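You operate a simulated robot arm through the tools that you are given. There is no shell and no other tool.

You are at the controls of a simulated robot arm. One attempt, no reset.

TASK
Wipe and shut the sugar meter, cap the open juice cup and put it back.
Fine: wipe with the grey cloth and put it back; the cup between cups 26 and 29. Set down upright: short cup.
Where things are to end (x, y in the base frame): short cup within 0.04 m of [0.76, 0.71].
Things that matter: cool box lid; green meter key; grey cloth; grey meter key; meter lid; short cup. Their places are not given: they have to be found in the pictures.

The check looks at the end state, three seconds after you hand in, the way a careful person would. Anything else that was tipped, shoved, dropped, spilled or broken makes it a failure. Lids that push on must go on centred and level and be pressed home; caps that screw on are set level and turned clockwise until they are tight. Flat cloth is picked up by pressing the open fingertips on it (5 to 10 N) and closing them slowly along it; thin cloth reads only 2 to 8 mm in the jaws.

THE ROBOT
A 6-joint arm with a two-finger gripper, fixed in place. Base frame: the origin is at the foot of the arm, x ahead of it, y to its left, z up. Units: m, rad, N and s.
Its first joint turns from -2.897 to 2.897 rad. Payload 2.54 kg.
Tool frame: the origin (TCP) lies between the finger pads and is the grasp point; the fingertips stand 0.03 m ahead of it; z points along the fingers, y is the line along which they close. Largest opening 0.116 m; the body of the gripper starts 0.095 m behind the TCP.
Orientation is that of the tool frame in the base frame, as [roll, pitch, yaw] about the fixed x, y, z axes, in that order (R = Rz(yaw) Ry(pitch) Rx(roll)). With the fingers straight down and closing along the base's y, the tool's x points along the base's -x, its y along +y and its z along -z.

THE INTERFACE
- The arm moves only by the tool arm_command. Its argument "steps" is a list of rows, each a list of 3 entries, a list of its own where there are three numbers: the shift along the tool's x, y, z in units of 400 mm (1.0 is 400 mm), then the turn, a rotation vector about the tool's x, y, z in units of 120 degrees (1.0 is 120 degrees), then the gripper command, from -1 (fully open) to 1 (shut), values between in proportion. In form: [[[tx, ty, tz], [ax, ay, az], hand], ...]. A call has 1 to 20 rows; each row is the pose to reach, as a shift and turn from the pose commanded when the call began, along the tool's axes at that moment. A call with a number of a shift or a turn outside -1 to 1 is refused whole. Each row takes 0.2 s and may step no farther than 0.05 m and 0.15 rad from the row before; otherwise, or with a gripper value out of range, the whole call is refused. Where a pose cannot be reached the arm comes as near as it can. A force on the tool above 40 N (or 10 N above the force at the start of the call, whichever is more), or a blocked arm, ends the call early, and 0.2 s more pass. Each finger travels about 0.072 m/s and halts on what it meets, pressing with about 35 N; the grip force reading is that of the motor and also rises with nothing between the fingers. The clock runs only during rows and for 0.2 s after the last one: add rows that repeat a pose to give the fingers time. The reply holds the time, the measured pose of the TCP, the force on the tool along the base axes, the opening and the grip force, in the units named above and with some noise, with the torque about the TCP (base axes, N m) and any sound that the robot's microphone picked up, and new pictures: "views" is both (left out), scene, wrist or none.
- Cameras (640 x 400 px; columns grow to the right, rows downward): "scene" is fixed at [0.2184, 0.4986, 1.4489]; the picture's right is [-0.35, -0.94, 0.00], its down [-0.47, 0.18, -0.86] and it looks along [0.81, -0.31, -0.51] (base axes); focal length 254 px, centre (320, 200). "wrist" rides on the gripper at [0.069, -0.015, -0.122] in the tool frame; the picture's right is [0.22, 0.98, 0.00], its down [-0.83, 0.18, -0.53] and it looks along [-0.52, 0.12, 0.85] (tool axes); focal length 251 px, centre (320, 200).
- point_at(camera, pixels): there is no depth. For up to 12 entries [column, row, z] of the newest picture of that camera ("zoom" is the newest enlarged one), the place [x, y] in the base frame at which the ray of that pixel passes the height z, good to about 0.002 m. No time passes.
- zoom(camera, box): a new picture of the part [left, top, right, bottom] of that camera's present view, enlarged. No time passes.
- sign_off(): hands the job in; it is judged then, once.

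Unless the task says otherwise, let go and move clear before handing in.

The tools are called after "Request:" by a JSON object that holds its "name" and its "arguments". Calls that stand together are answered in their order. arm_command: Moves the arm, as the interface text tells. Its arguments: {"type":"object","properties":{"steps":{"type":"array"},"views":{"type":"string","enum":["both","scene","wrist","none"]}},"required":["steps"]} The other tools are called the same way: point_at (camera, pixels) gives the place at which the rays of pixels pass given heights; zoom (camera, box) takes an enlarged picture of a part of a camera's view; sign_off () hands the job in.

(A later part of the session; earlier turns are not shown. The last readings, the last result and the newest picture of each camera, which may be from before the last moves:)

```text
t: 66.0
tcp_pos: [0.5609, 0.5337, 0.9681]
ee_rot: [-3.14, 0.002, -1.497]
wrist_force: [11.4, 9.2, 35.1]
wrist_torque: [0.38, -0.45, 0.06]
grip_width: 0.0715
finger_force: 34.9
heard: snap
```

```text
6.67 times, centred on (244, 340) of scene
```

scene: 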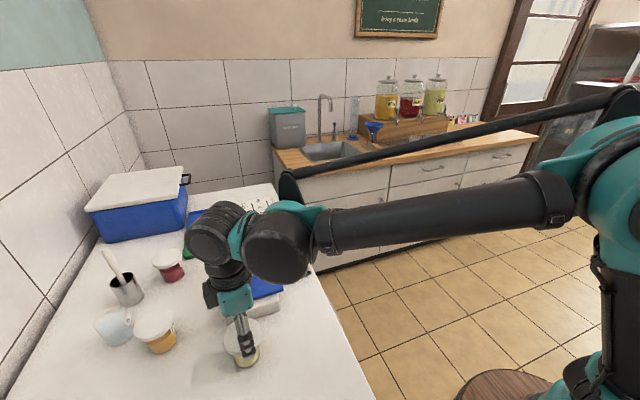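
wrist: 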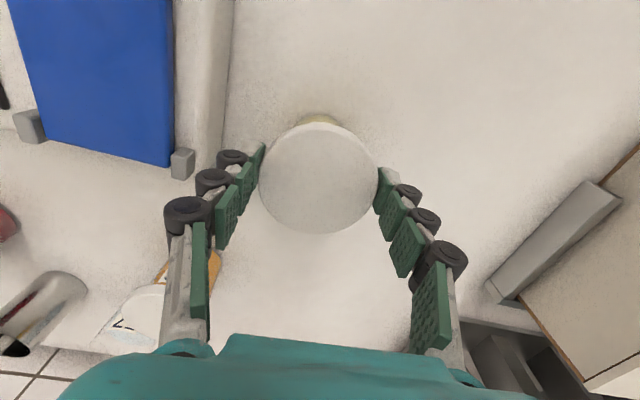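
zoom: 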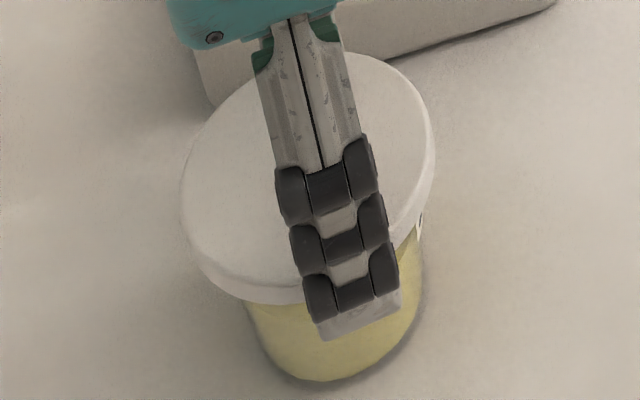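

Heard a "snap" with 35 N down-force: the cap has clicked on. I'll ease the pressure, open the jaws, and inspect.

Request:
{"name": "arm_command", "arguments": {"steps": [[[0, 0, -0.003], [0, 0, 0], -0.1], [[0, 0, -0.004], [0, 0, 0], -0.3], [[0, 0, -0.004], [0, 0, 0], -0.45], [[0, 0, -0.004], [0, 0, 0], -0.6], [[0, 0, -0.004], [0, 0, 0], -0.6]]}}

Request:
{"name": "zoom", "arguments": {"camera": "scene", "box": [214, 310, 274, 370]}}

```text
t: 67.2
tcp_pos: [0.5626, 0.5332, 0.9676]
ee_rot: [3.142, 0.001, -1.496]
wrist_force: [-0.2, -0.8, 0.3]
wrist_torque: [0.0, 0.02, 0.03]
grip_width: 0.0928
finger_force: 0.0
```

scene: 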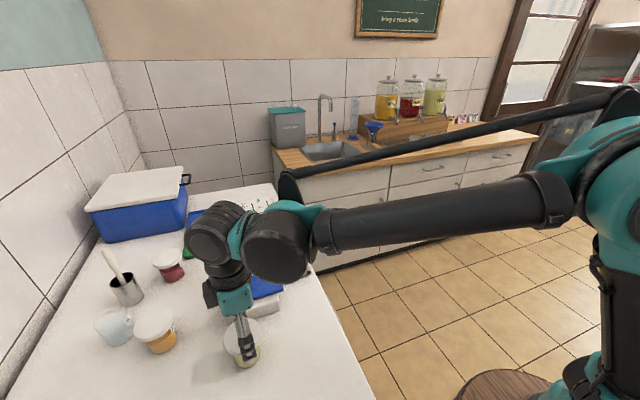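
wrist: 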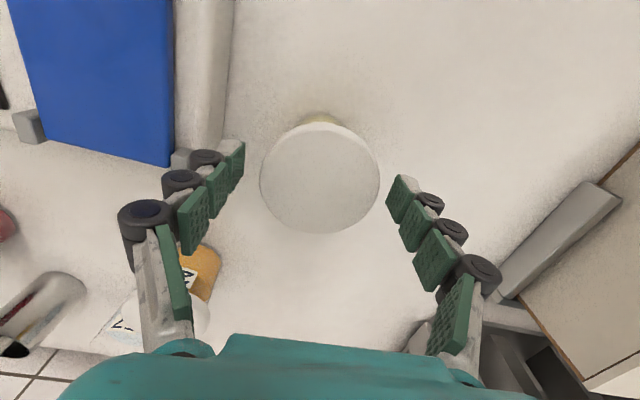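

```text
6.67 times, centred on (244, 340) of scene
```

zoom: 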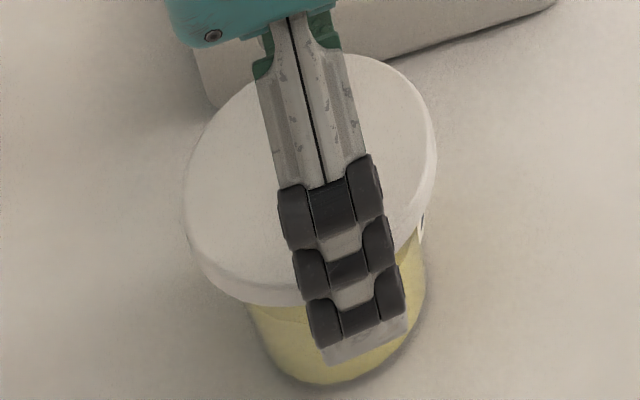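

Opened. I'll lift clear to inspect the capped cup.

Request:
{"name": "arm_command", "arguments": {"steps": [[[0, 0, -0.08], [0, 0, 0], -0.6], [[0, 0, -0.18], [0, 0, 0], -0.6], [[0, 0, -0.28], [0, 0, 0], 0.0], [[0.05, -0.05, -0.33], [0, 0, 0], 0.6], [[0.1, -0.1, -0.33], [0, 0, 0], 1.0], [[0.1, -0.1, -0.33], [0, 0, 0], 1.0]]}}

Request:
{"name": "zoom", "arguments": {"camera": "scene", "box": [204, 310, 284, 390]}}

Request:
{"name": "zoom", "arguments": {"camera": "wrist", "box": [230, 100, 410, 260]}}

```text
t: 68.6
tcp_pos: [0.6067, 0.496, 1.1034]
ee_rot: [3.141, 0.001, -1.495]
wrist_force: [0.4, 1.0, -0.9]
wrist_torque: [0.0, 0.0, 0.01]
grip_width: 0.0
finger_force: 28.4
```

scene: 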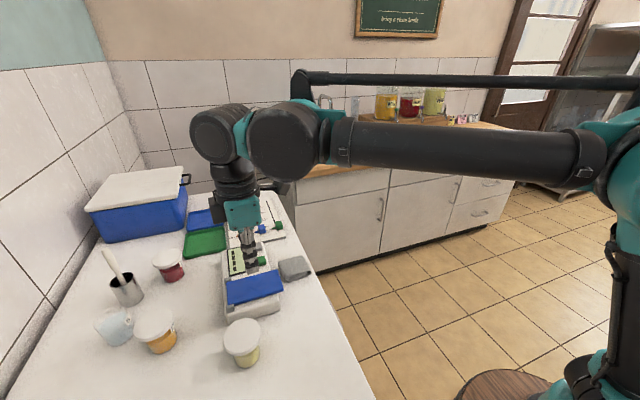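
wrist: 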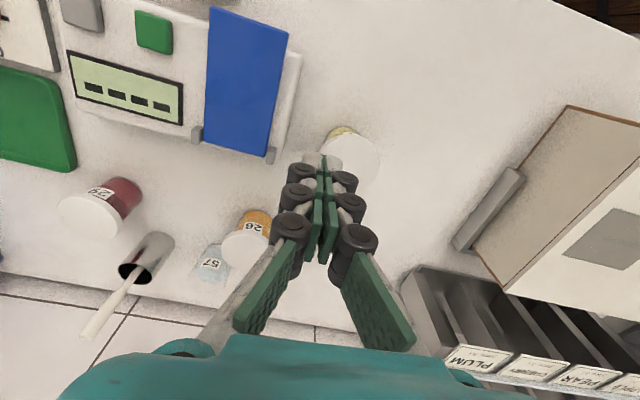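

```text
5.00 times, centred on (244, 350) of scene
```

zoom: 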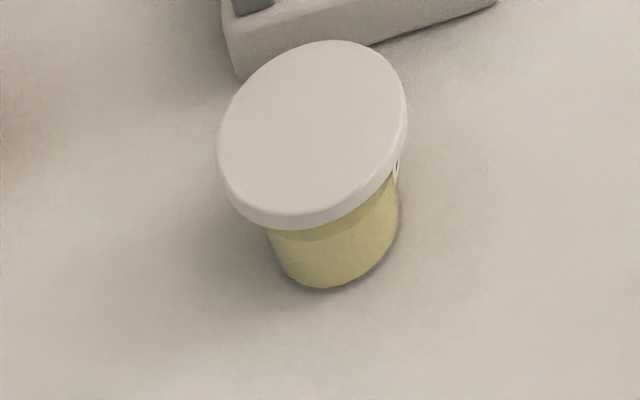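

```text
2.50 times, centred on (320, 180) of wrist
```

zoom: 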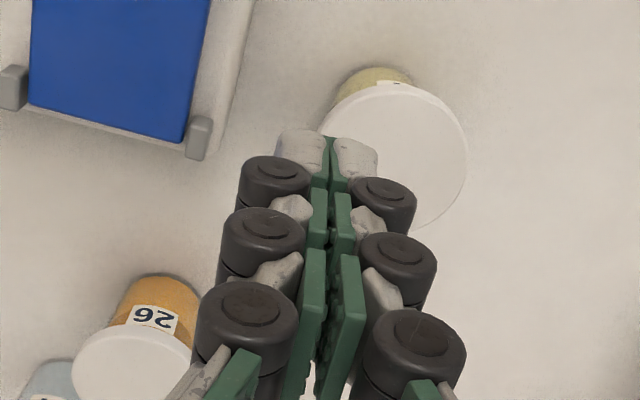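

The capped cup looks level and centred. For certainty I'll press once on the cap's centre with the closed fingertips.

Request:
{"name": "arm_command", "arguments": {"steps": [[[-0.058, 0.054, 0], [0, 0, 0], 1.0], [[-0.116, 0.1077, 0], [0, 0, 0], 1.0], [[-0.116, 0.1077, 0.1], [0, 0, 0], 1.0], [[-0.116, 0.1077, 0.2], [0, 0, 0], 1.0], [[-0.116, 0.1077, 0.26], [0, 0, 0], 1.0]]}}

Request:
{"name": "zoom", "arguments": {"camera": "scene", "box": [204, 290, 284, 380]}}

```text
t: 69.8
tcp_pos: [0.5574, 0.5376, 0.9962]
ee_rot: [3.141, -0.002, -1.495]
wrist_force: [0.1, 0.4, 0.1]
wrist_torque: [0.01, -0.01, 0.0]
grip_width: 0.0
finger_force: 28.8
```

scene: 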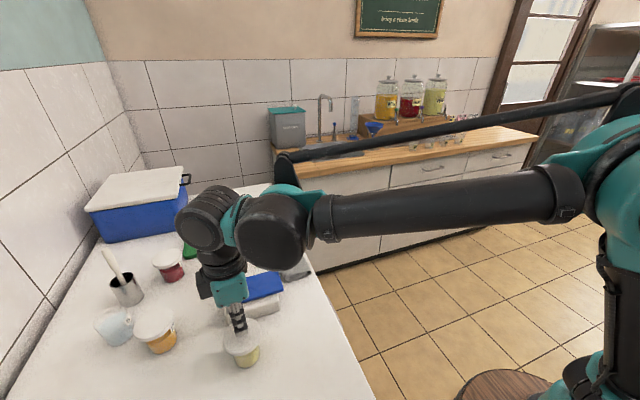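
wrist: 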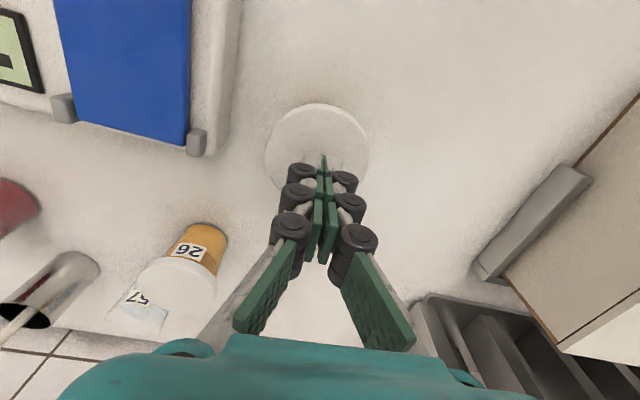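

```text
4.44 times, centred on (244, 335) of scene
```

zoom: 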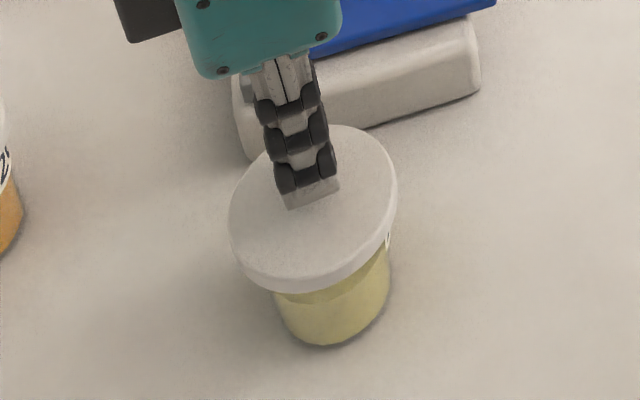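

The tip is over the cap, slightly toward −x. I'll nudge +4 mm in x and lower until it presses.

Request:
{"name": "arm_command", "arguments": {"steps": [[[0, -0.01, 0.01], [0, 0, 0], 1.0], [[0, -0.01, 0.02], [0, 0, 0], 1.0], [[0, -0.01, 0.025], [0, 0, 0], 1.0], [[0, -0.01, 0.03], [0, 0, 0], 1.0]], "views": "none"}}

```text
t: 70.8
tcp_pos: [0.5623, 0.5394, 0.984]
ee_rot: [-3.141, 0.001, -1.495]
wrist_force: [-0.1, -0.1, 0.4]
wrist_torque: [-0.01, 0.03, -0.04]
grip_width: 0.0061
finger_force: 29.4
```

The jaws read 0.006 (as when they first touched the lid), so contact is starting at TCP z≈0.984. Pressing on in small rows.

Request:
{"name": "arm_command", "arguments": {"steps": [[[0, 0, 0.002], [0, 0, 0], 1.0], [[0, 0, 0.004], [0, 0, 0], 1.0], [[0, 0, 0.006], [0, 0, 0], 1.0]], "views": "none"}}

```text
t: 71.6
tcp_pos: [0.5623, 0.5402, 0.9842]
ee_rot: [-3.139, 0.001, -1.498]
wrist_force: [7.3, 3.1, 38.0]
wrist_torque: [0.05, -0.2, 0.02]
grip_width: 0.006
finger_force: 28.3
```

38 N on the cap with no further travel or click, so it is fully home. I'll lift off, then survey the goal area (cups 26, 29, 57 and the steel mug) before picking up the cup.

Request:
{"name": "arm_command", "arguments": {"steps": [[[0, 0, -0.01], [0, 0, 0], 1.0], [[0, 0, -0.1], [0, 0, 0], 0.5], [[0, 0, -0.2], [0, 0, 0], 0.0], [[0, 0, -0.25], [0, 0, 0], -0.5], [[0, 0, -0.25], [0, 0, 0], -0.5]]}}

Request:
{"name": "zoom", "arguments": {"camera": "scene", "box": [80, 230, 220, 360]}}

Request:
{"name": "zoom", "arguments": {"camera": "scene", "box": [204, 300, 284, 380]}}

```text
t: 72.8
tcp_pos: [0.5637, 0.5416, 1.0805]
ee_rot: [3.14, 0.0, -1.496]
wrist_force: [-0.1, -0.3, 0.0]
wrist_torque: [0.01, -0.03, -0.02]
grip_width: 0.0869
finger_force: 0.0
```

scene: 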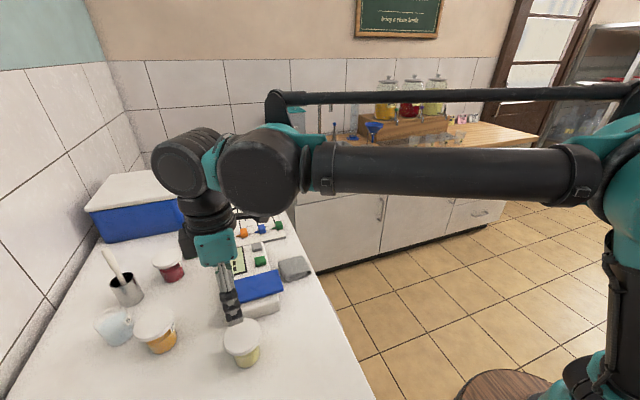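
wrist: 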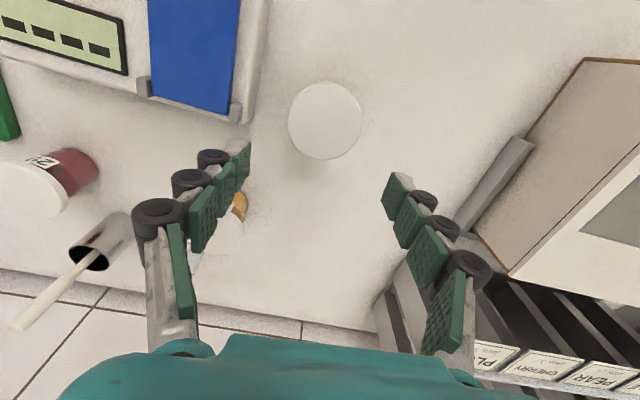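

```text
3.08 times, centred on (150, 295) of scene
```

zoom: 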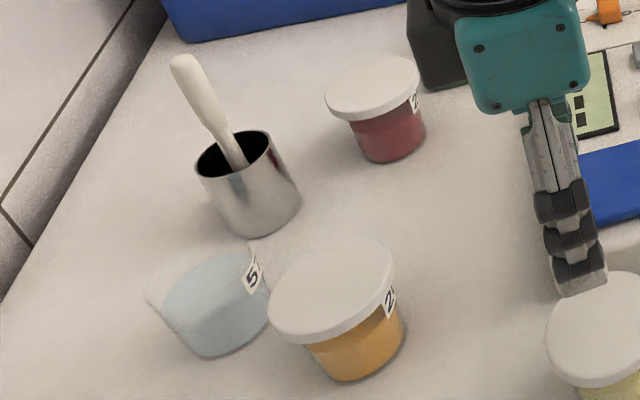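

```text
5.00 times, centred on (244, 340) of scene
```

zoom: 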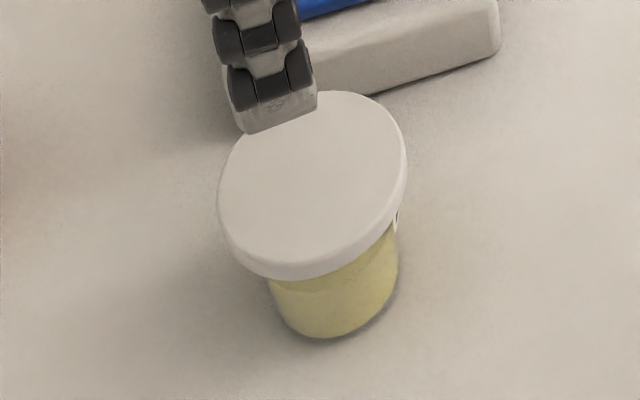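

The cap is seated and level. I'll compute the positions of the objects around the goal spot.

Request:
{"name": "point_at", "arguments": {"camera": "scene", "pixels": [[153.6, 323.6, 0.955], [132.8, 327, 0.955], [174.4, 320, 0.955], [166.9, 258.3, 0.955], [182.5, 255, 0.955], [151.6, 264, 0.955], [122, 280.4, 0.96], [109.4, 285, 0.96], [134.7, 275, 0.96], [129.9, 307, 0.88], [112.7, 346, 0.88], [159.7, 353.8, 0.88]]}}

Request:
{"name": "point_at", "arguments": {"camera": "wrist", "pixels": [[325, 121, 0.954], [288, 121, 0.954], [362, 121, 0.954], [325, 83, 0.954], [325, 159, 0.954]]}}

```text
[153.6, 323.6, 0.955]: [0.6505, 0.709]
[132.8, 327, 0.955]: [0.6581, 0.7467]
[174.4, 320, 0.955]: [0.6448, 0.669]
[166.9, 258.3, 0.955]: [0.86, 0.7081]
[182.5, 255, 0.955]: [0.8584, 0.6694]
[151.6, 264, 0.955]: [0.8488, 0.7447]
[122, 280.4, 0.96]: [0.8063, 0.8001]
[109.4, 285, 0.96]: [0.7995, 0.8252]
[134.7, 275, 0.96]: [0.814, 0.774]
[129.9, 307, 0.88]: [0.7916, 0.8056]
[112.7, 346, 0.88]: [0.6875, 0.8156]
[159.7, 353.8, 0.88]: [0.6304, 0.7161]
```

```text
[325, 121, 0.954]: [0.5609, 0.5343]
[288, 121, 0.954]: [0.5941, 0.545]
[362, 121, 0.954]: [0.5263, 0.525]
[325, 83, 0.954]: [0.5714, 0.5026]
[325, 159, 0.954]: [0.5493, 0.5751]
```

Cup 26 is at (0.650,0.709) and cup 29 at (0.858,0.707), leaving a 0.13 m gap centred near (0.755,0.708). I'll turn the tool so the jaws close across the reach direction, which lets me tilt outward for the far goal.

Request:
{"name": "arm_command", "arguments": {"steps": [[[0.0086, 0.011, 0], [0, 0, 0.0604], -0.5], [[0.0171, 0.022, 0], [0, 0, 0.1209], -0.5], [[0.0257, 0.033, 0], [0, 0, 0.1813], -0.5], [[0.0343, 0.043, 0], [0, 0, 0.2418], -0.5], [[0.0429, 0.054, 0], [0, 0, 0.3022], -0.5], [[0.0514, 0.065, 0], [0, 0, 0.3627], -0.5], [[0.06, 0.076, 0], [0, 0, 0.4231], -0.5], [[0.06, 0.076, 0], [0, 0, 0.4231], -0.5]]}}

```text
t: 74.6
tcp_pos: [0.5335, 0.5132, 1.0809]
ee_rot: [3.14, -0.001, -2.383]
wrist_force: [0.0, -0.3, -0.6]
wrist_torque: [-0.03, 0.0, -0.05]
grip_width: 0.0869
finger_force: 0.1
```

scene: 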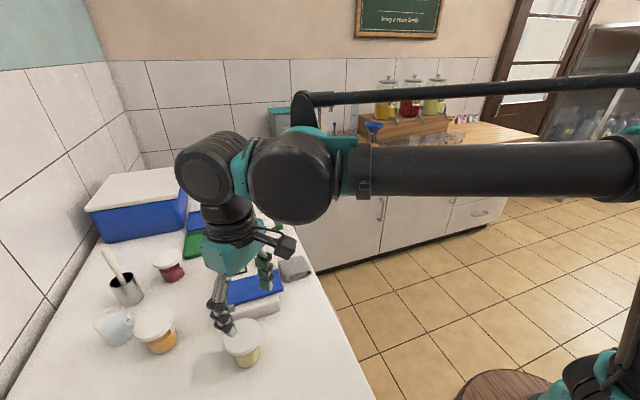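
wrist: 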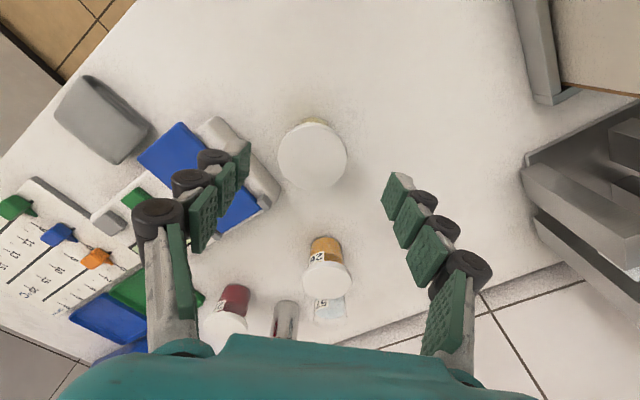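

Yaw is right (−2.383). Now tilting the tool 15° so the fingers point outward.

Request:
{"name": "arm_command", "arguments": {"steps": [[[0, 0, 0], [0, -0.04, 0], -0.5], [[0, 0, 0], [0, -0.08, 0], -0.5], [[0, 0, 0], [0, -0.125, 0], -0.5], [[0, 0, 0], [0, -0.125, 0], -0.5]]}}

Request:
{"name": "zoom", "arguments": {"camera": "wrist", "box": [200, 60, 440, 260]}}

```text
t: 75.6
tcp_pos: [0.5325, 0.5134, 1.0821]
ee_rot: [3.14, 0.264, -2.383]
wrist_force: [-0.9, 0.3, 0.6]
wrist_torque: [0.03, 0.01, 0.02]
grip_width: 0.0868
finger_force: 0.0
```

scene: 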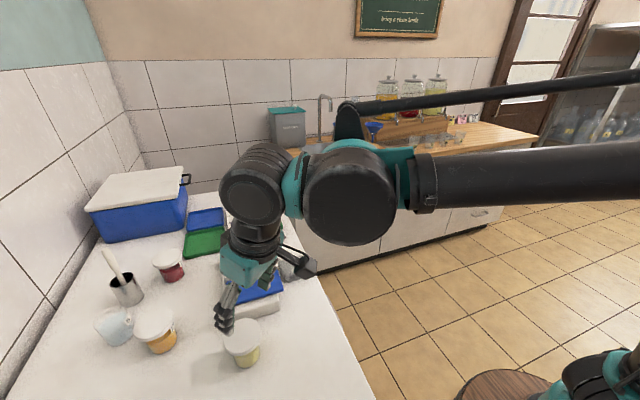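
wrist: 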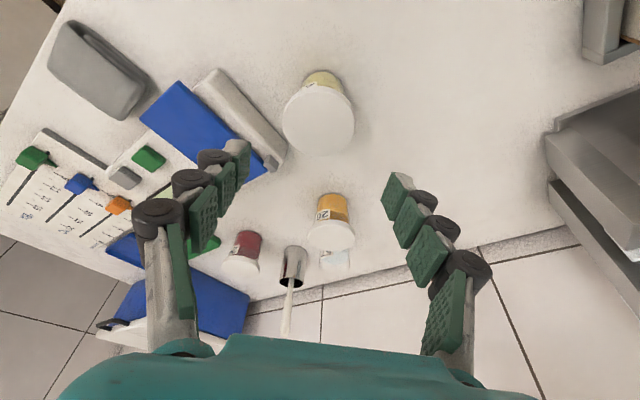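

```text
2.00 times, centred on (320, 160) of wrist
```

zoom: 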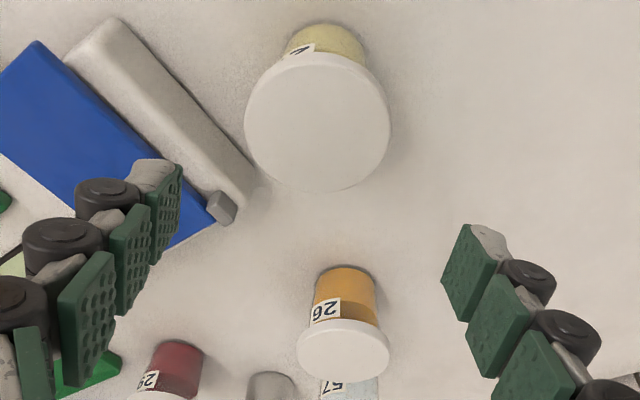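

Tilt is 15° outward, and the approach to the cap is now straight along the fingers. I'll go most of the way and check centring.

Request:
{"name": "arm_command", "arguments": {"steps": [[[0, 0, 0.07], [0, 0, 0], -0.6], [[0, 0, 0.14], [0, 0, 0], -0.6], [[-0.003, -0.001, 0.21], [0, 0, 0], -0.6], [[-0.003, -0.001, 0.21], [0, 0, 0], -0.6]]}}

Request:
{"name": "zoom", "arguments": {"camera": "wrist", "box": [200, 80, 440, 260]}}

Request:
{"name": "zoom", "arguments": {"camera": "scene", "box": [194, 280, 294, 380]}}

```text
t: 76.6
tcp_pos: [0.5481, 0.5285, 0.9997]
ee_rot: [3.139, 0.264, -2.382]
wrist_force: [0.0, -0.1, 0.8]
wrist_torque: [0.0, 0.01, 0.01]
grip_width: 0.0926
finger_force: 0.1
```

scene: 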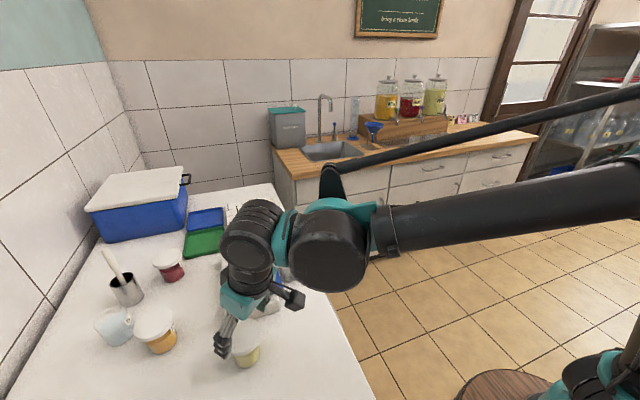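
wrist: 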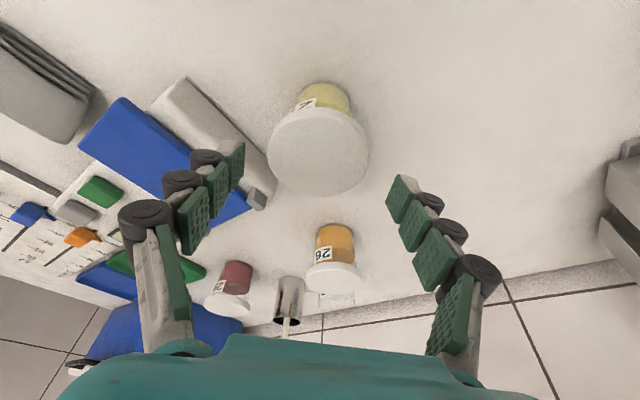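

```text
2.22 times, centred on (320, 170) of wrist
```

zoom: 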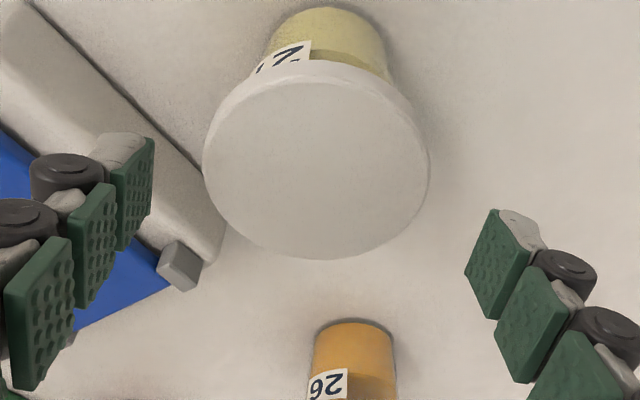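

```text
4.00 times, centred on (244, 330) of scene
```

zoom: 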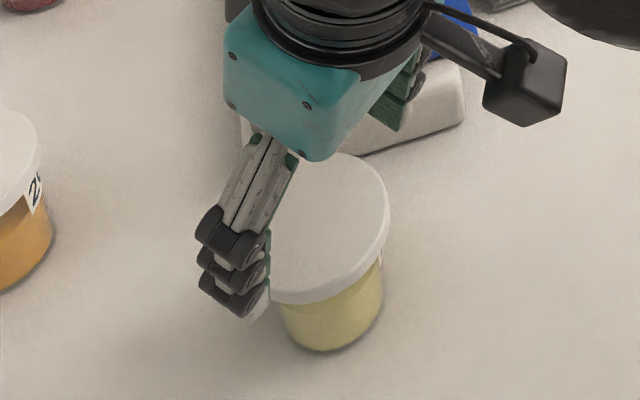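

Lateral alignment is good (cap centre column 318.2 vs 317.5 expected) and both fingers have clear paths. Lowering to grasp height.

Request:
{"name": "arm_command", "arguments": {"steps": [[[-0.002, -0.001, 0.05], [0, 0, 0], -0.6], [[-0.004, -0.0015, 0.1], [0, 0, 0], -0.6], [[-0.0045, -0.0015, 0.135], [0, 0, 0], -0.6], [[-0.0045, -0.0015, 0.135], [0, 0, 0], -0.6]]}}

Request:
{"name": "zoom", "arguments": {"camera": "wrist", "box": [200, 80, 440, 260]}}

Request:
{"name": "zoom", "arguments": {"camera": "scene", "box": [194, 280, 294, 380]}}

```text
t: 77.6
tcp_pos: [0.5614, 0.5401, 0.9483]
ee_rot: [3.14, 0.261, -2.382]
wrist_force: [0.3, -0.2, 0.2]
wrist_torque: [-0.01, 0.02, -0.01]
grip_width: 0.0928
finger_force: 0.0
```

scene: 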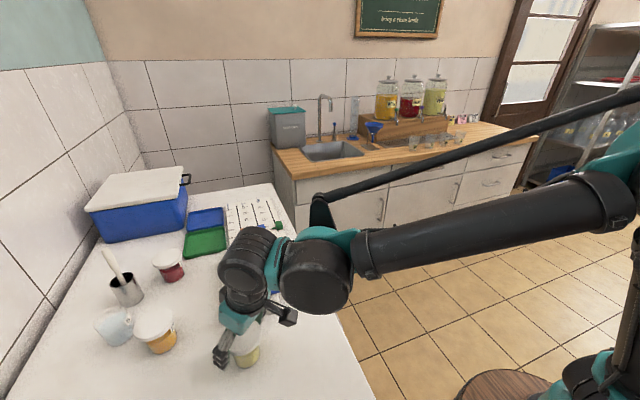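
wrist: 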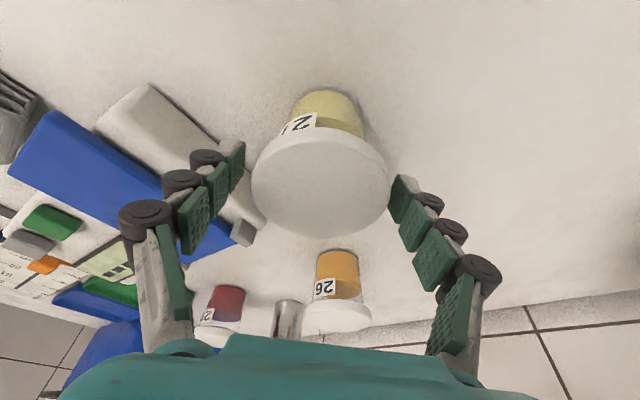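

```text
2.22 times, centred on (320, 170) of wrist
```

zoom: 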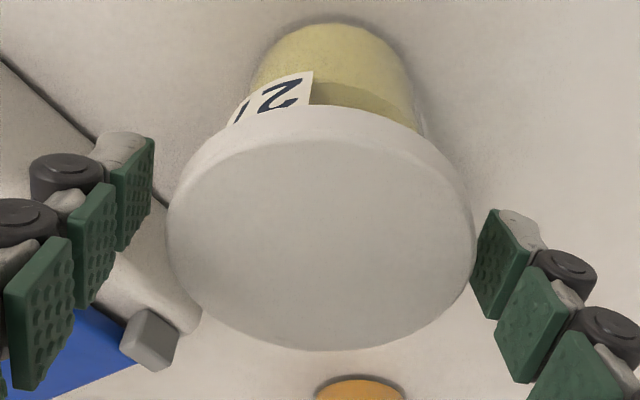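

```text
4.00 times, centred on (244, 330) of scene
```

zoom: 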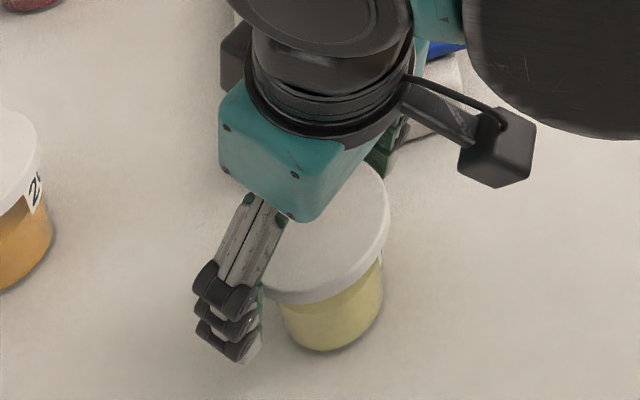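

At grasp height with the cap ~1 mm toward the right finger; I'll nudge 1 mm that way and close slowly.

Request:
{"name": "arm_command", "arguments": {"steps": [[[0, 0.002, 0], [0, 0, 0], -0.55], [[0, 0.002, 0], [0, 0, 0], -0.46], [[0, 0.002, 0], [0, 0, 0], -0.4], [[0, 0.002, 0], [0, 0, 0], -0.35], [[0, 0.002, 0], [0, 0, 0], -0.3], [[0, 0.002, 0], [0, 0, 0], -0.25], [[0, 0.002, 0], [0, 0, 0], -0.2], [[0, 0.002, 0], [0, 0, 0], -0.15]]}}

Request:
{"name": "zoom", "arguments": {"camera": "scene", "box": [194, 280, 294, 380]}}

Request:
{"name": "zoom", "arguments": {"camera": "wrist", "box": [200, 80, 440, 260]}}

```text
t: 79.4
tcp_pos: [0.5616, 0.5398, 0.9496]
ee_rot: [3.139, 0.263, -2.382]
wrist_force: [1.5, -1.6, 7.8]
wrist_torque: [-0.05, 0.01, -0.04]
grip_width: 0.0698
finger_force: 34.5
```

scene: 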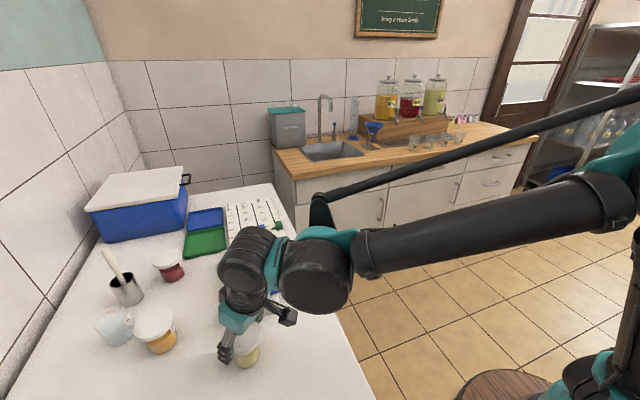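
wrist: 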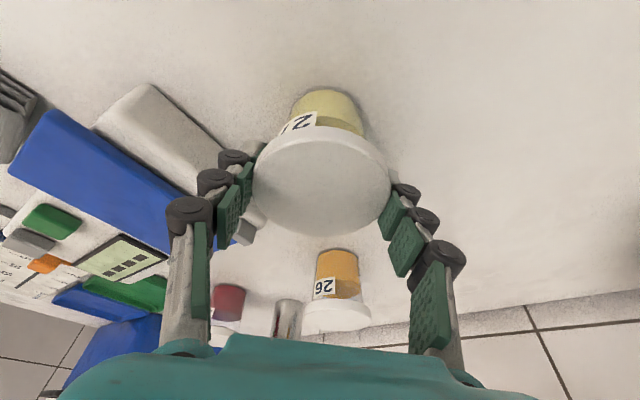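

```text
4.00 times, centred on (244, 330) of scene
```

zoom: 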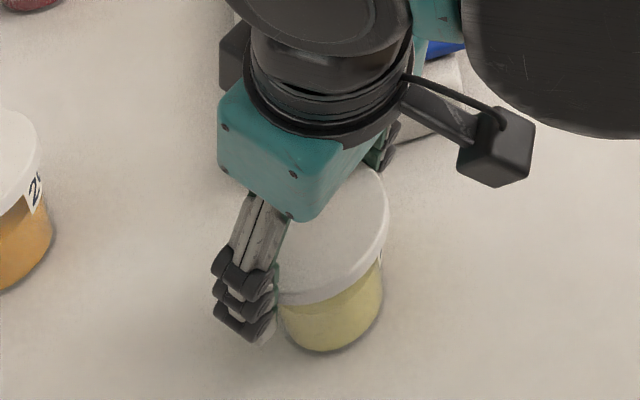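

```text
2.22 times, centred on (320, 170) of wrist
```

zoom: 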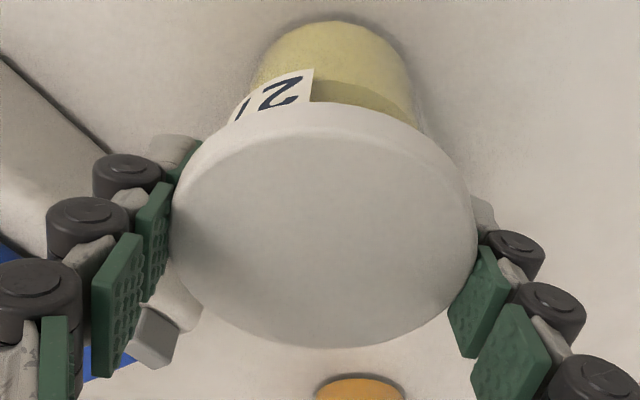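

The capped cup is gripped at 0.0698 m with 34.5 N. Lifting 2 cm straight up to test the hold.

Request:
{"name": "arm_command", "arguments": {"steps": [[[0, 0, 0], [0, 0, 0], -0.1], [[-0.003, 0, -0.012], [0, 0, 0], -0.1], [[-0.0065, 0, -0.024], [0, 0, 0], -0.1], [[-0.013, 0, -0.0483], [0, 0, 0], -0.1], [[-0.013, 0, -0.0483], [0, 0, 0], -0.1]]}}

Request:
{"name": "zoom", "arguments": {"camera": "scene", "box": [194, 280, 294, 380]}}

Request:
{"name": "zoom", "arguments": {"camera": "wrist", "box": [200, 60, 440, 260]}}

```text
t: 80.6
tcp_pos: [0.5606, 0.5408, 0.9686]
ee_rot: [3.14, 0.264, -2.384]
wrist_force: [-0.1, -0.2, -2.0]
wrist_torque: [0.01, 0.01, 0.0]
grip_width: 0.0695
finger_force: 34.5
```

scene: 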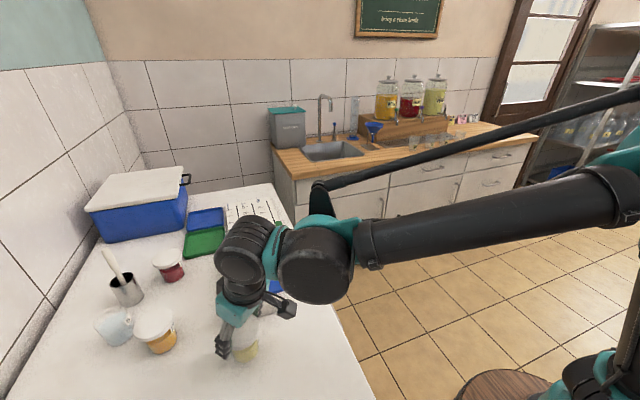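
wrist: 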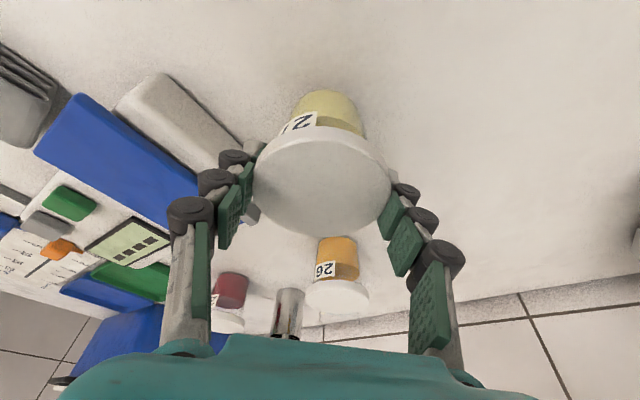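

```text
4.00 times, centred on (244, 330) of scene
```

zoom: 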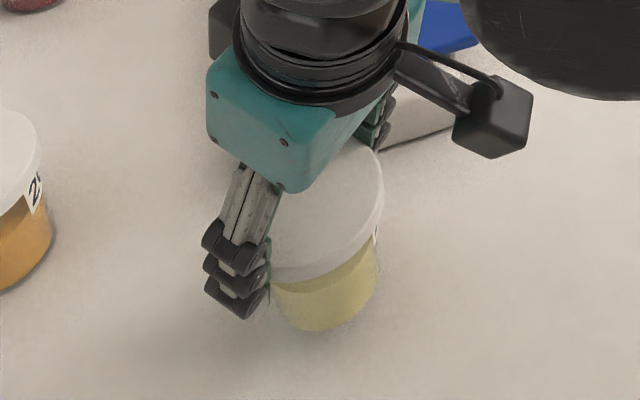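

```text
2.00 times, centred on (320, 160) of wrist
```

zoom: 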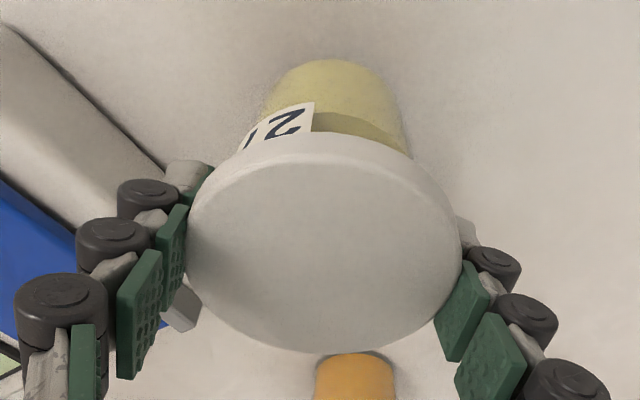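

The cup hangs upright and firmly (about 2 N of weight). I'll raise it to clear the meter and carry it over to (0.755,0.625), on the open side of the gap between cups 26 and 29.

Request:
{"name": "arm_command", "arguments": {"steps": [[[-0.0144, 0, -0.0531], [0, 0, 0], -0.1], [[-0.0287, 0, -0.1061], [0, 0, 0], -0.1], [[-0.0431, 0, -0.1592], [0, 0, 0], -0.1], [[-0.0989, -0.029, -0.1441], [0, 0, 0], -0.1], [[-0.1547, -0.058, -0.1291], [0, 0, 0], -0.1], [[-0.2105, -0.0869, -0.114], [0, 0, 0], -0.1], [[-0.2663, -0.1159, -0.0989], [0, 0, 0], -0.1], [[-0.2663, -0.1159, -0.0989], [0, 0, 0], -0.1]]}}

Request:
{"name": "zoom", "arguments": {"camera": "scene", "box": [130, 220, 290, 370]}}

```text
t: 82.4
tcp_pos: [0.6599, 0.5709, 1.0333]
ee_rot: [3.141, 0.261, -2.383]
wrist_force: [0.2, 0.9, -0.6]
wrist_torque: [-0.05, -0.01, -0.01]
grip_width: 0.069
finger_force: 35.1
```

scene: 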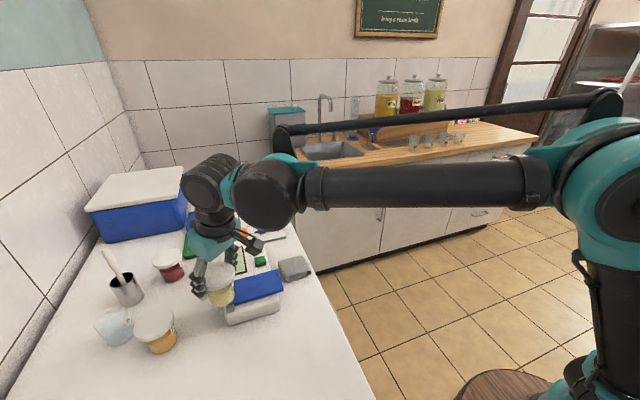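
wrist: 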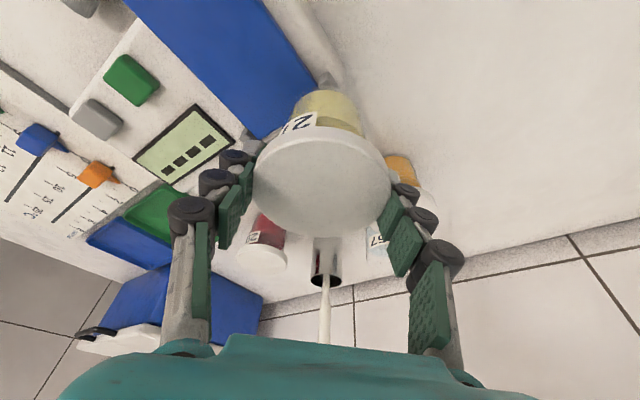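

```text
2.67 times, centred on (210, 295) of scene
```

zoom: 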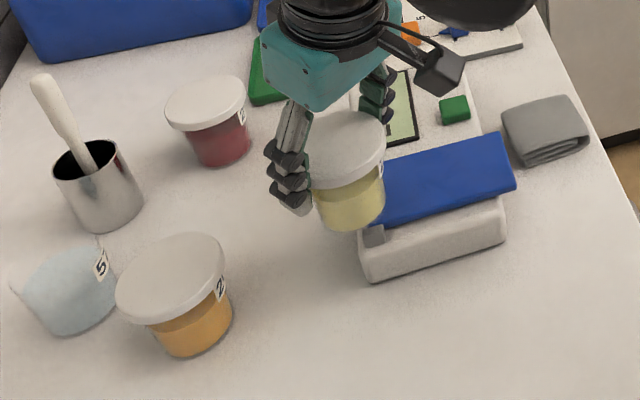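

Going well: cup upright above the meter. Continuing to the open side of the gap.

Request:
{"name": "arm_command", "arguments": {"steps": [[[-0.0644, -0.0159, 0.0174], [0, 0, 0], -0.1], [[-0.1288, -0.0318, 0.0349], [0, 0, 0], -0.1], [[-0.1932, -0.0477, 0.0523], [0, 0, 0], -0.1], [[-0.2576, -0.0636, 0.0697], [0, 0, 0], -0.1], [[-0.2576, -0.0636, 0.0697], [0, 0, 0], -0.1]]}}

Request:
{"name": "zoom", "arguments": {"camera": "scene", "box": [110, 210, 270, 360]}}

```text
t: 83.6
tcp_pos: [0.7542, 0.6269, 1.0328]
ee_rot: [3.138, 0.26, -2.383]
wrist_force: [-0.5, -0.2, -2.2]
wrist_torque: [0.02, -0.01, 0.0]
grip_width: 0.0687
finger_force: 35.3
```

scene: 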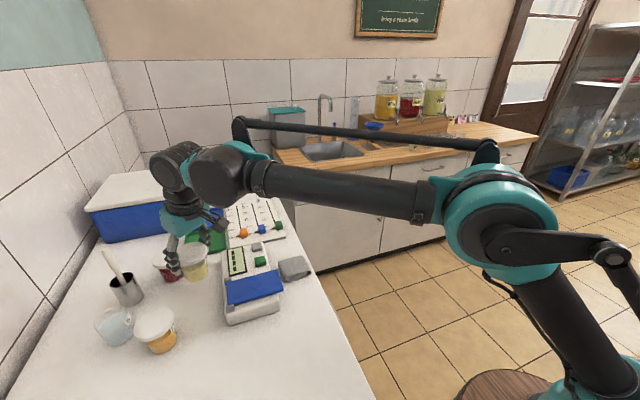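
wrist: 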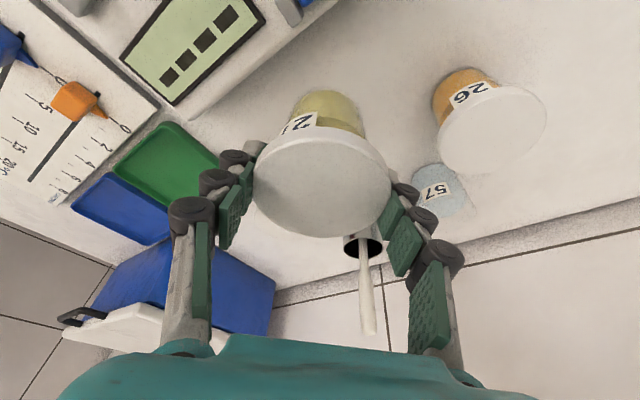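

```text
2.67 times, centred on (190, 285) of scene
```

zoom: 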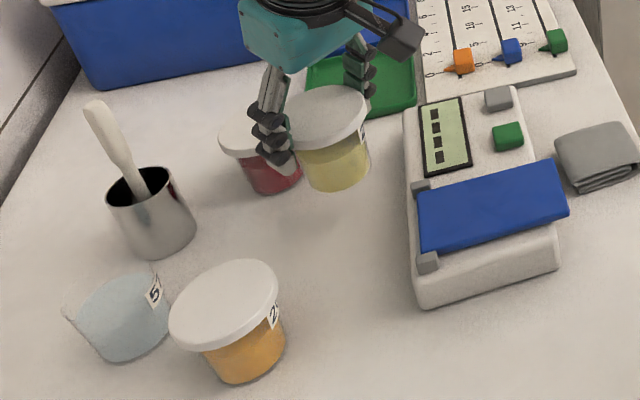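

Cup is at the open side of the gap, elbow still up. I'll lower to z≈0.985 while edging toward the gap.

Request:
{"name": "arm_command", "arguments": {"steps": [[[-0.0008, 0.0115, 0.0434], [0, 0, 0], -0.1], [[-0.0015, 0.023, 0.0867], [0, 0, 0], -0.1], [[-0.0023, 0.0345, 0.1301], [0, 0, 0], -0.1], [[-0.0023, 0.0345, 0.1301], [0, 0, 0], -0.1]]}}

Request:
{"name": "zoom", "arguments": {"camera": "scene", "box": [110, 220, 250, 350]}}

Request:
{"name": "zoom", "arguments": {"camera": "wrist", "box": [200, 60, 560, 300]}}

```text
t: 84.6
tcp_pos: [0.7555, 0.6474, 0.9852]
ee_rot: [3.139, 0.262, -2.383]
wrist_force: [0.5, 0.5, -0.6]
wrist_torque: [0.01, 0.04, -0.01]
grip_width: 0.0686
finger_force: 34.9
```

scene: 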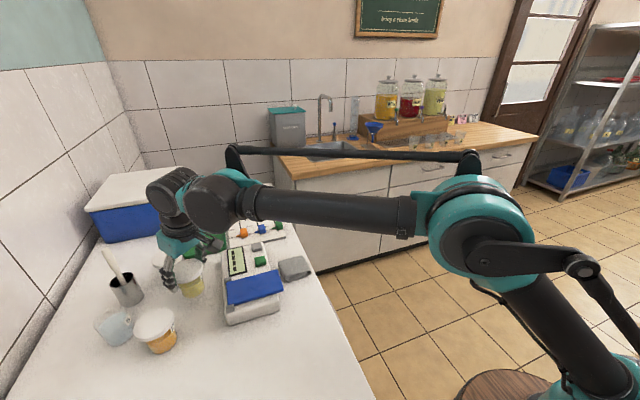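
wrist: 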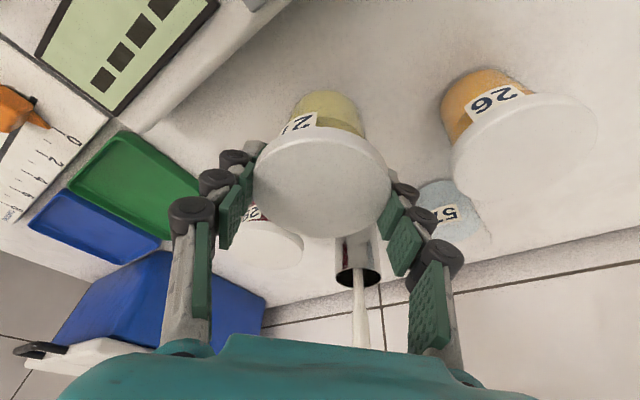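

```text
3.08 times, centred on (180, 285) of scene
```

zoom: 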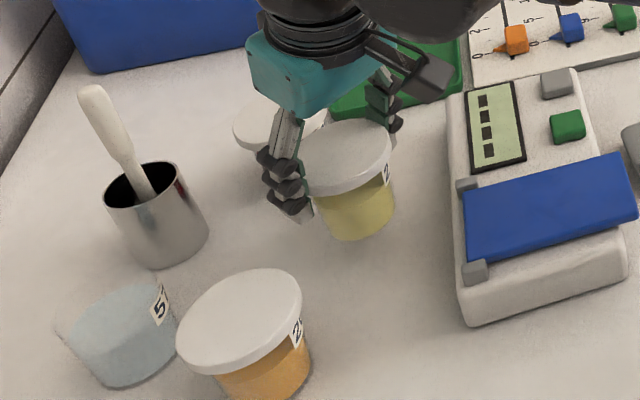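

```text
1.67 times, centred on (380, 180) of wrist
```

zoom: 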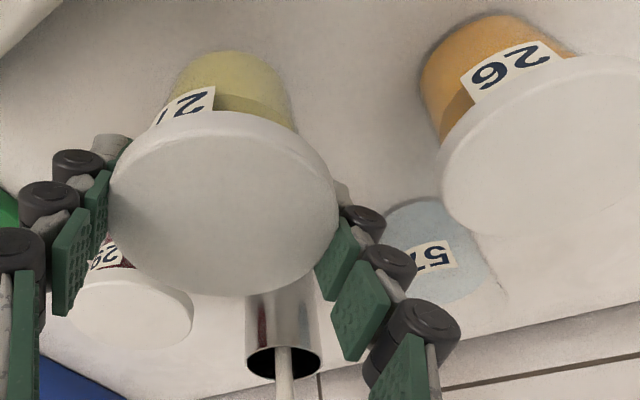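

Nearly in the gap. I'll double-check cups 26 and 29 and the mug from this close wrist view before sliding in.

Request:
{"name": "point_at", "arguments": {"camera": "wrist", "pixels": [[264, 246, 0.955], [303, 250, 0.955], [525, 148, 0.955], [452, 165, 0.955], [358, 275, 0.96], [337, 278, 0.96], [380, 278, 0.96], [440, 212, 0.94]]}}

```text
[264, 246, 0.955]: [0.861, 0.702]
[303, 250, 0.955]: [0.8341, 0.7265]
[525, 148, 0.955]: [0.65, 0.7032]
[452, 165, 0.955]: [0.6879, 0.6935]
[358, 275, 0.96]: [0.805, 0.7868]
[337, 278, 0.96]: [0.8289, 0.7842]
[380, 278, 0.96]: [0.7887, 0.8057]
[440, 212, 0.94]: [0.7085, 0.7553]
```

Cup 57 may come close to the right finger at the goal, so I'll measure it more carefully.

Request:
{"name": "zoom", "arguments": {"camera": "scene", "box": [88, 300, 148, 360]}}

Request:
{"name": "zoom", "arguments": {"camera": "wrist", "box": [390, 160, 510, 270]}}

```text
6.67 times, centred on (118, 330) of scene
```

zoom: 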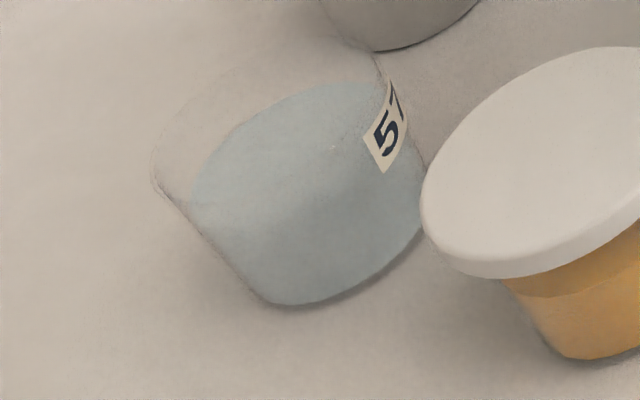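

```text
3.64 times, centred on (450, 215) of wrist
```

zoom: 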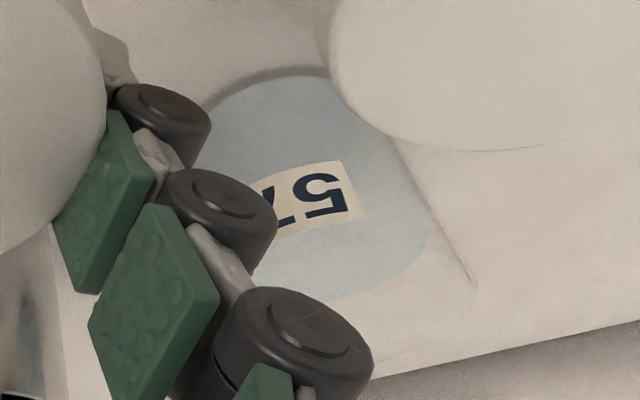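

I'll convert cup 57's rim and base to base-frame positions.

Request:
{"name": "point_at", "arguments": {"camera": "scene", "pixels": [[120.2, 336, 0.88], [111.4, 321, 0.945], [111.4, 321, 0.955], [92.8, 325.5, 0.945], [130, 316.5, 0.945], [134, 331, 0.89]]}}

Request:
{"name": "point_at", "arguments": {"camera": "wrist", "pixels": [[440, 182, 0.88], [428, 187, 0.88], [420, 195, 0.89]]}}

```text
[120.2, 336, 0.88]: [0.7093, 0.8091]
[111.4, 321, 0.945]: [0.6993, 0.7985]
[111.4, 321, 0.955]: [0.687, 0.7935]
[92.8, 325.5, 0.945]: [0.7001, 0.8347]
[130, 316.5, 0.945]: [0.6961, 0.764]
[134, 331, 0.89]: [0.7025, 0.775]
```

```text
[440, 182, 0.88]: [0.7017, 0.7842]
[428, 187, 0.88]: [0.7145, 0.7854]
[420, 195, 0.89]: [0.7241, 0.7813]
```

Cup 57's rim is centred near (0.698,0.799), leaving about 2 cm to the right finger at the goal. Sliding slowly into the gap to (0.757,0.705), cup bottom about 2.5 cm above the bench.

Request:
{"name": "arm_command", "arguments": {"steps": [[[-0.0243, 0.029, 0.0157], [0, 0, 0], -0.1], [[-0.0485, 0.058, 0.0313], [0, 0, 0], -0.1], [[-0.0717, 0.0826, 0.0415], [0, 0, 0], -0.1], [[-0.0949, 0.1071, 0.0516], [0, 0, 0], -0.1], [[-0.0949, 0.1071, 0.0516], [0, 0, 0], -0.1]]}}

Request:
{"name": "zoom", "arguments": {"camera": "scene", "box": [90, 220, 230, 350]}}

Request:
{"name": "zoom", "arguments": {"camera": "wrist", "box": [200, 60, 560, 300]}}

```text
t: 85.8
tcp_pos: [0.7572, 0.7056, 0.9734]
ee_rot: [3.138, 0.262, -2.381]
wrist_force: [-0.1, -0.1, -1.6]
wrist_torque: [-0.04, -0.02, -0.01]
grip_width: 0.0685
finger_force: 35.1
```

scene: 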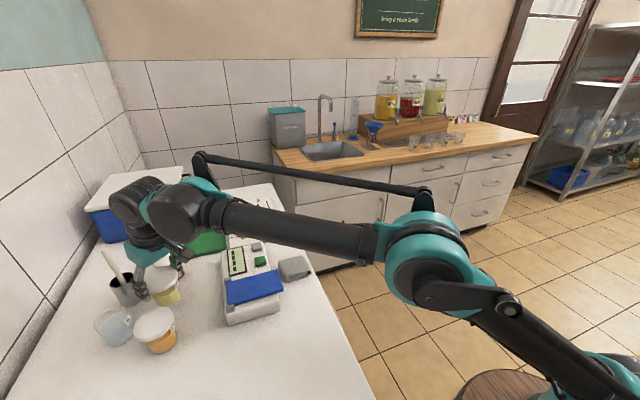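
wrist: 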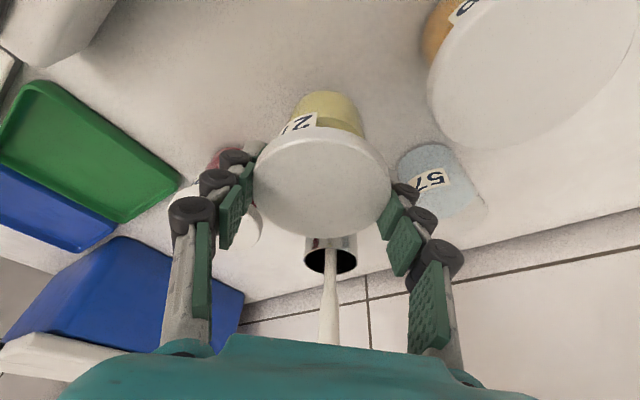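

```text
3.08 times, centred on (160, 285) of scene
```

zoom: 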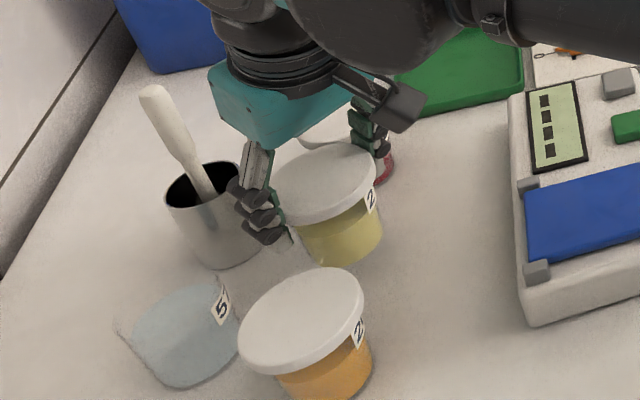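

```text
1.67 times, centred on (380, 180) of wrist
```

zoom: 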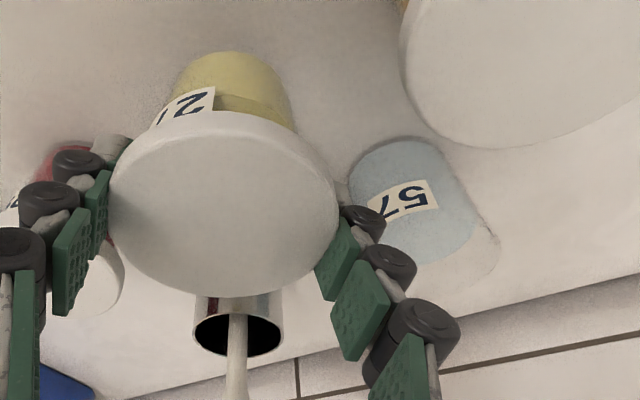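

The cup is over the spot with clear space around it. Lowering straight down, first 18 mm, then in 1 mm rows.

Request:
{"name": "arm_command", "arguments": {"steps": [[[0.0039, 0, 0.0145], [0, 0, 0], -0.1], [[0.0078, 0, 0.029], [0, 0, 0], -0.1], [[0.0117, 0, 0.0434], [0, 0, 0], -0.1], [[0.0117, 0, 0.0434], [0, 0, 0], -0.1]], "views": "scene"}}

Request:
{"name": "zoom", "arguments": {"camera": "scene", "box": [110, 230, 210, 340]}}

```text
t: 86.8
tcp_pos: [0.7578, 0.7055, 0.9556]
ee_rot: [3.14, 0.262, -2.383]
wrist_force: [-0.5, 0.2, -1.0]
wrist_torque: [0.0, -0.01, 0.0]
grip_width: 0.0682
finger_force: 35.3
```

scene: 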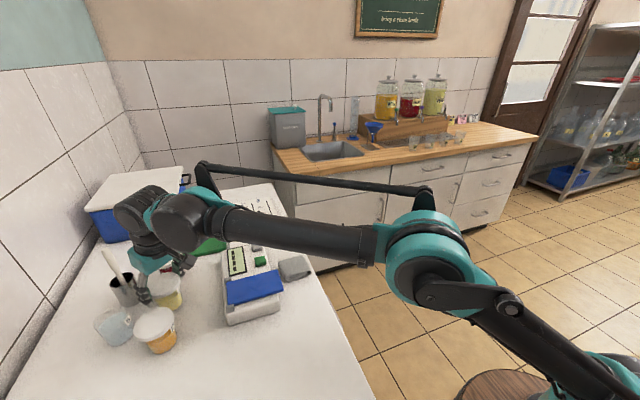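

```text
3.64 times, centred on (160, 285) of scene
```

zoom: 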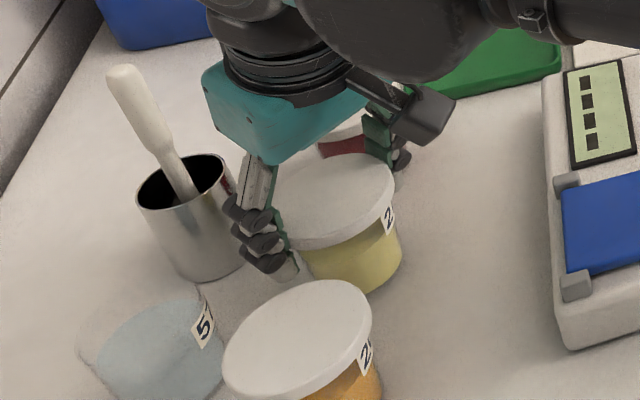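

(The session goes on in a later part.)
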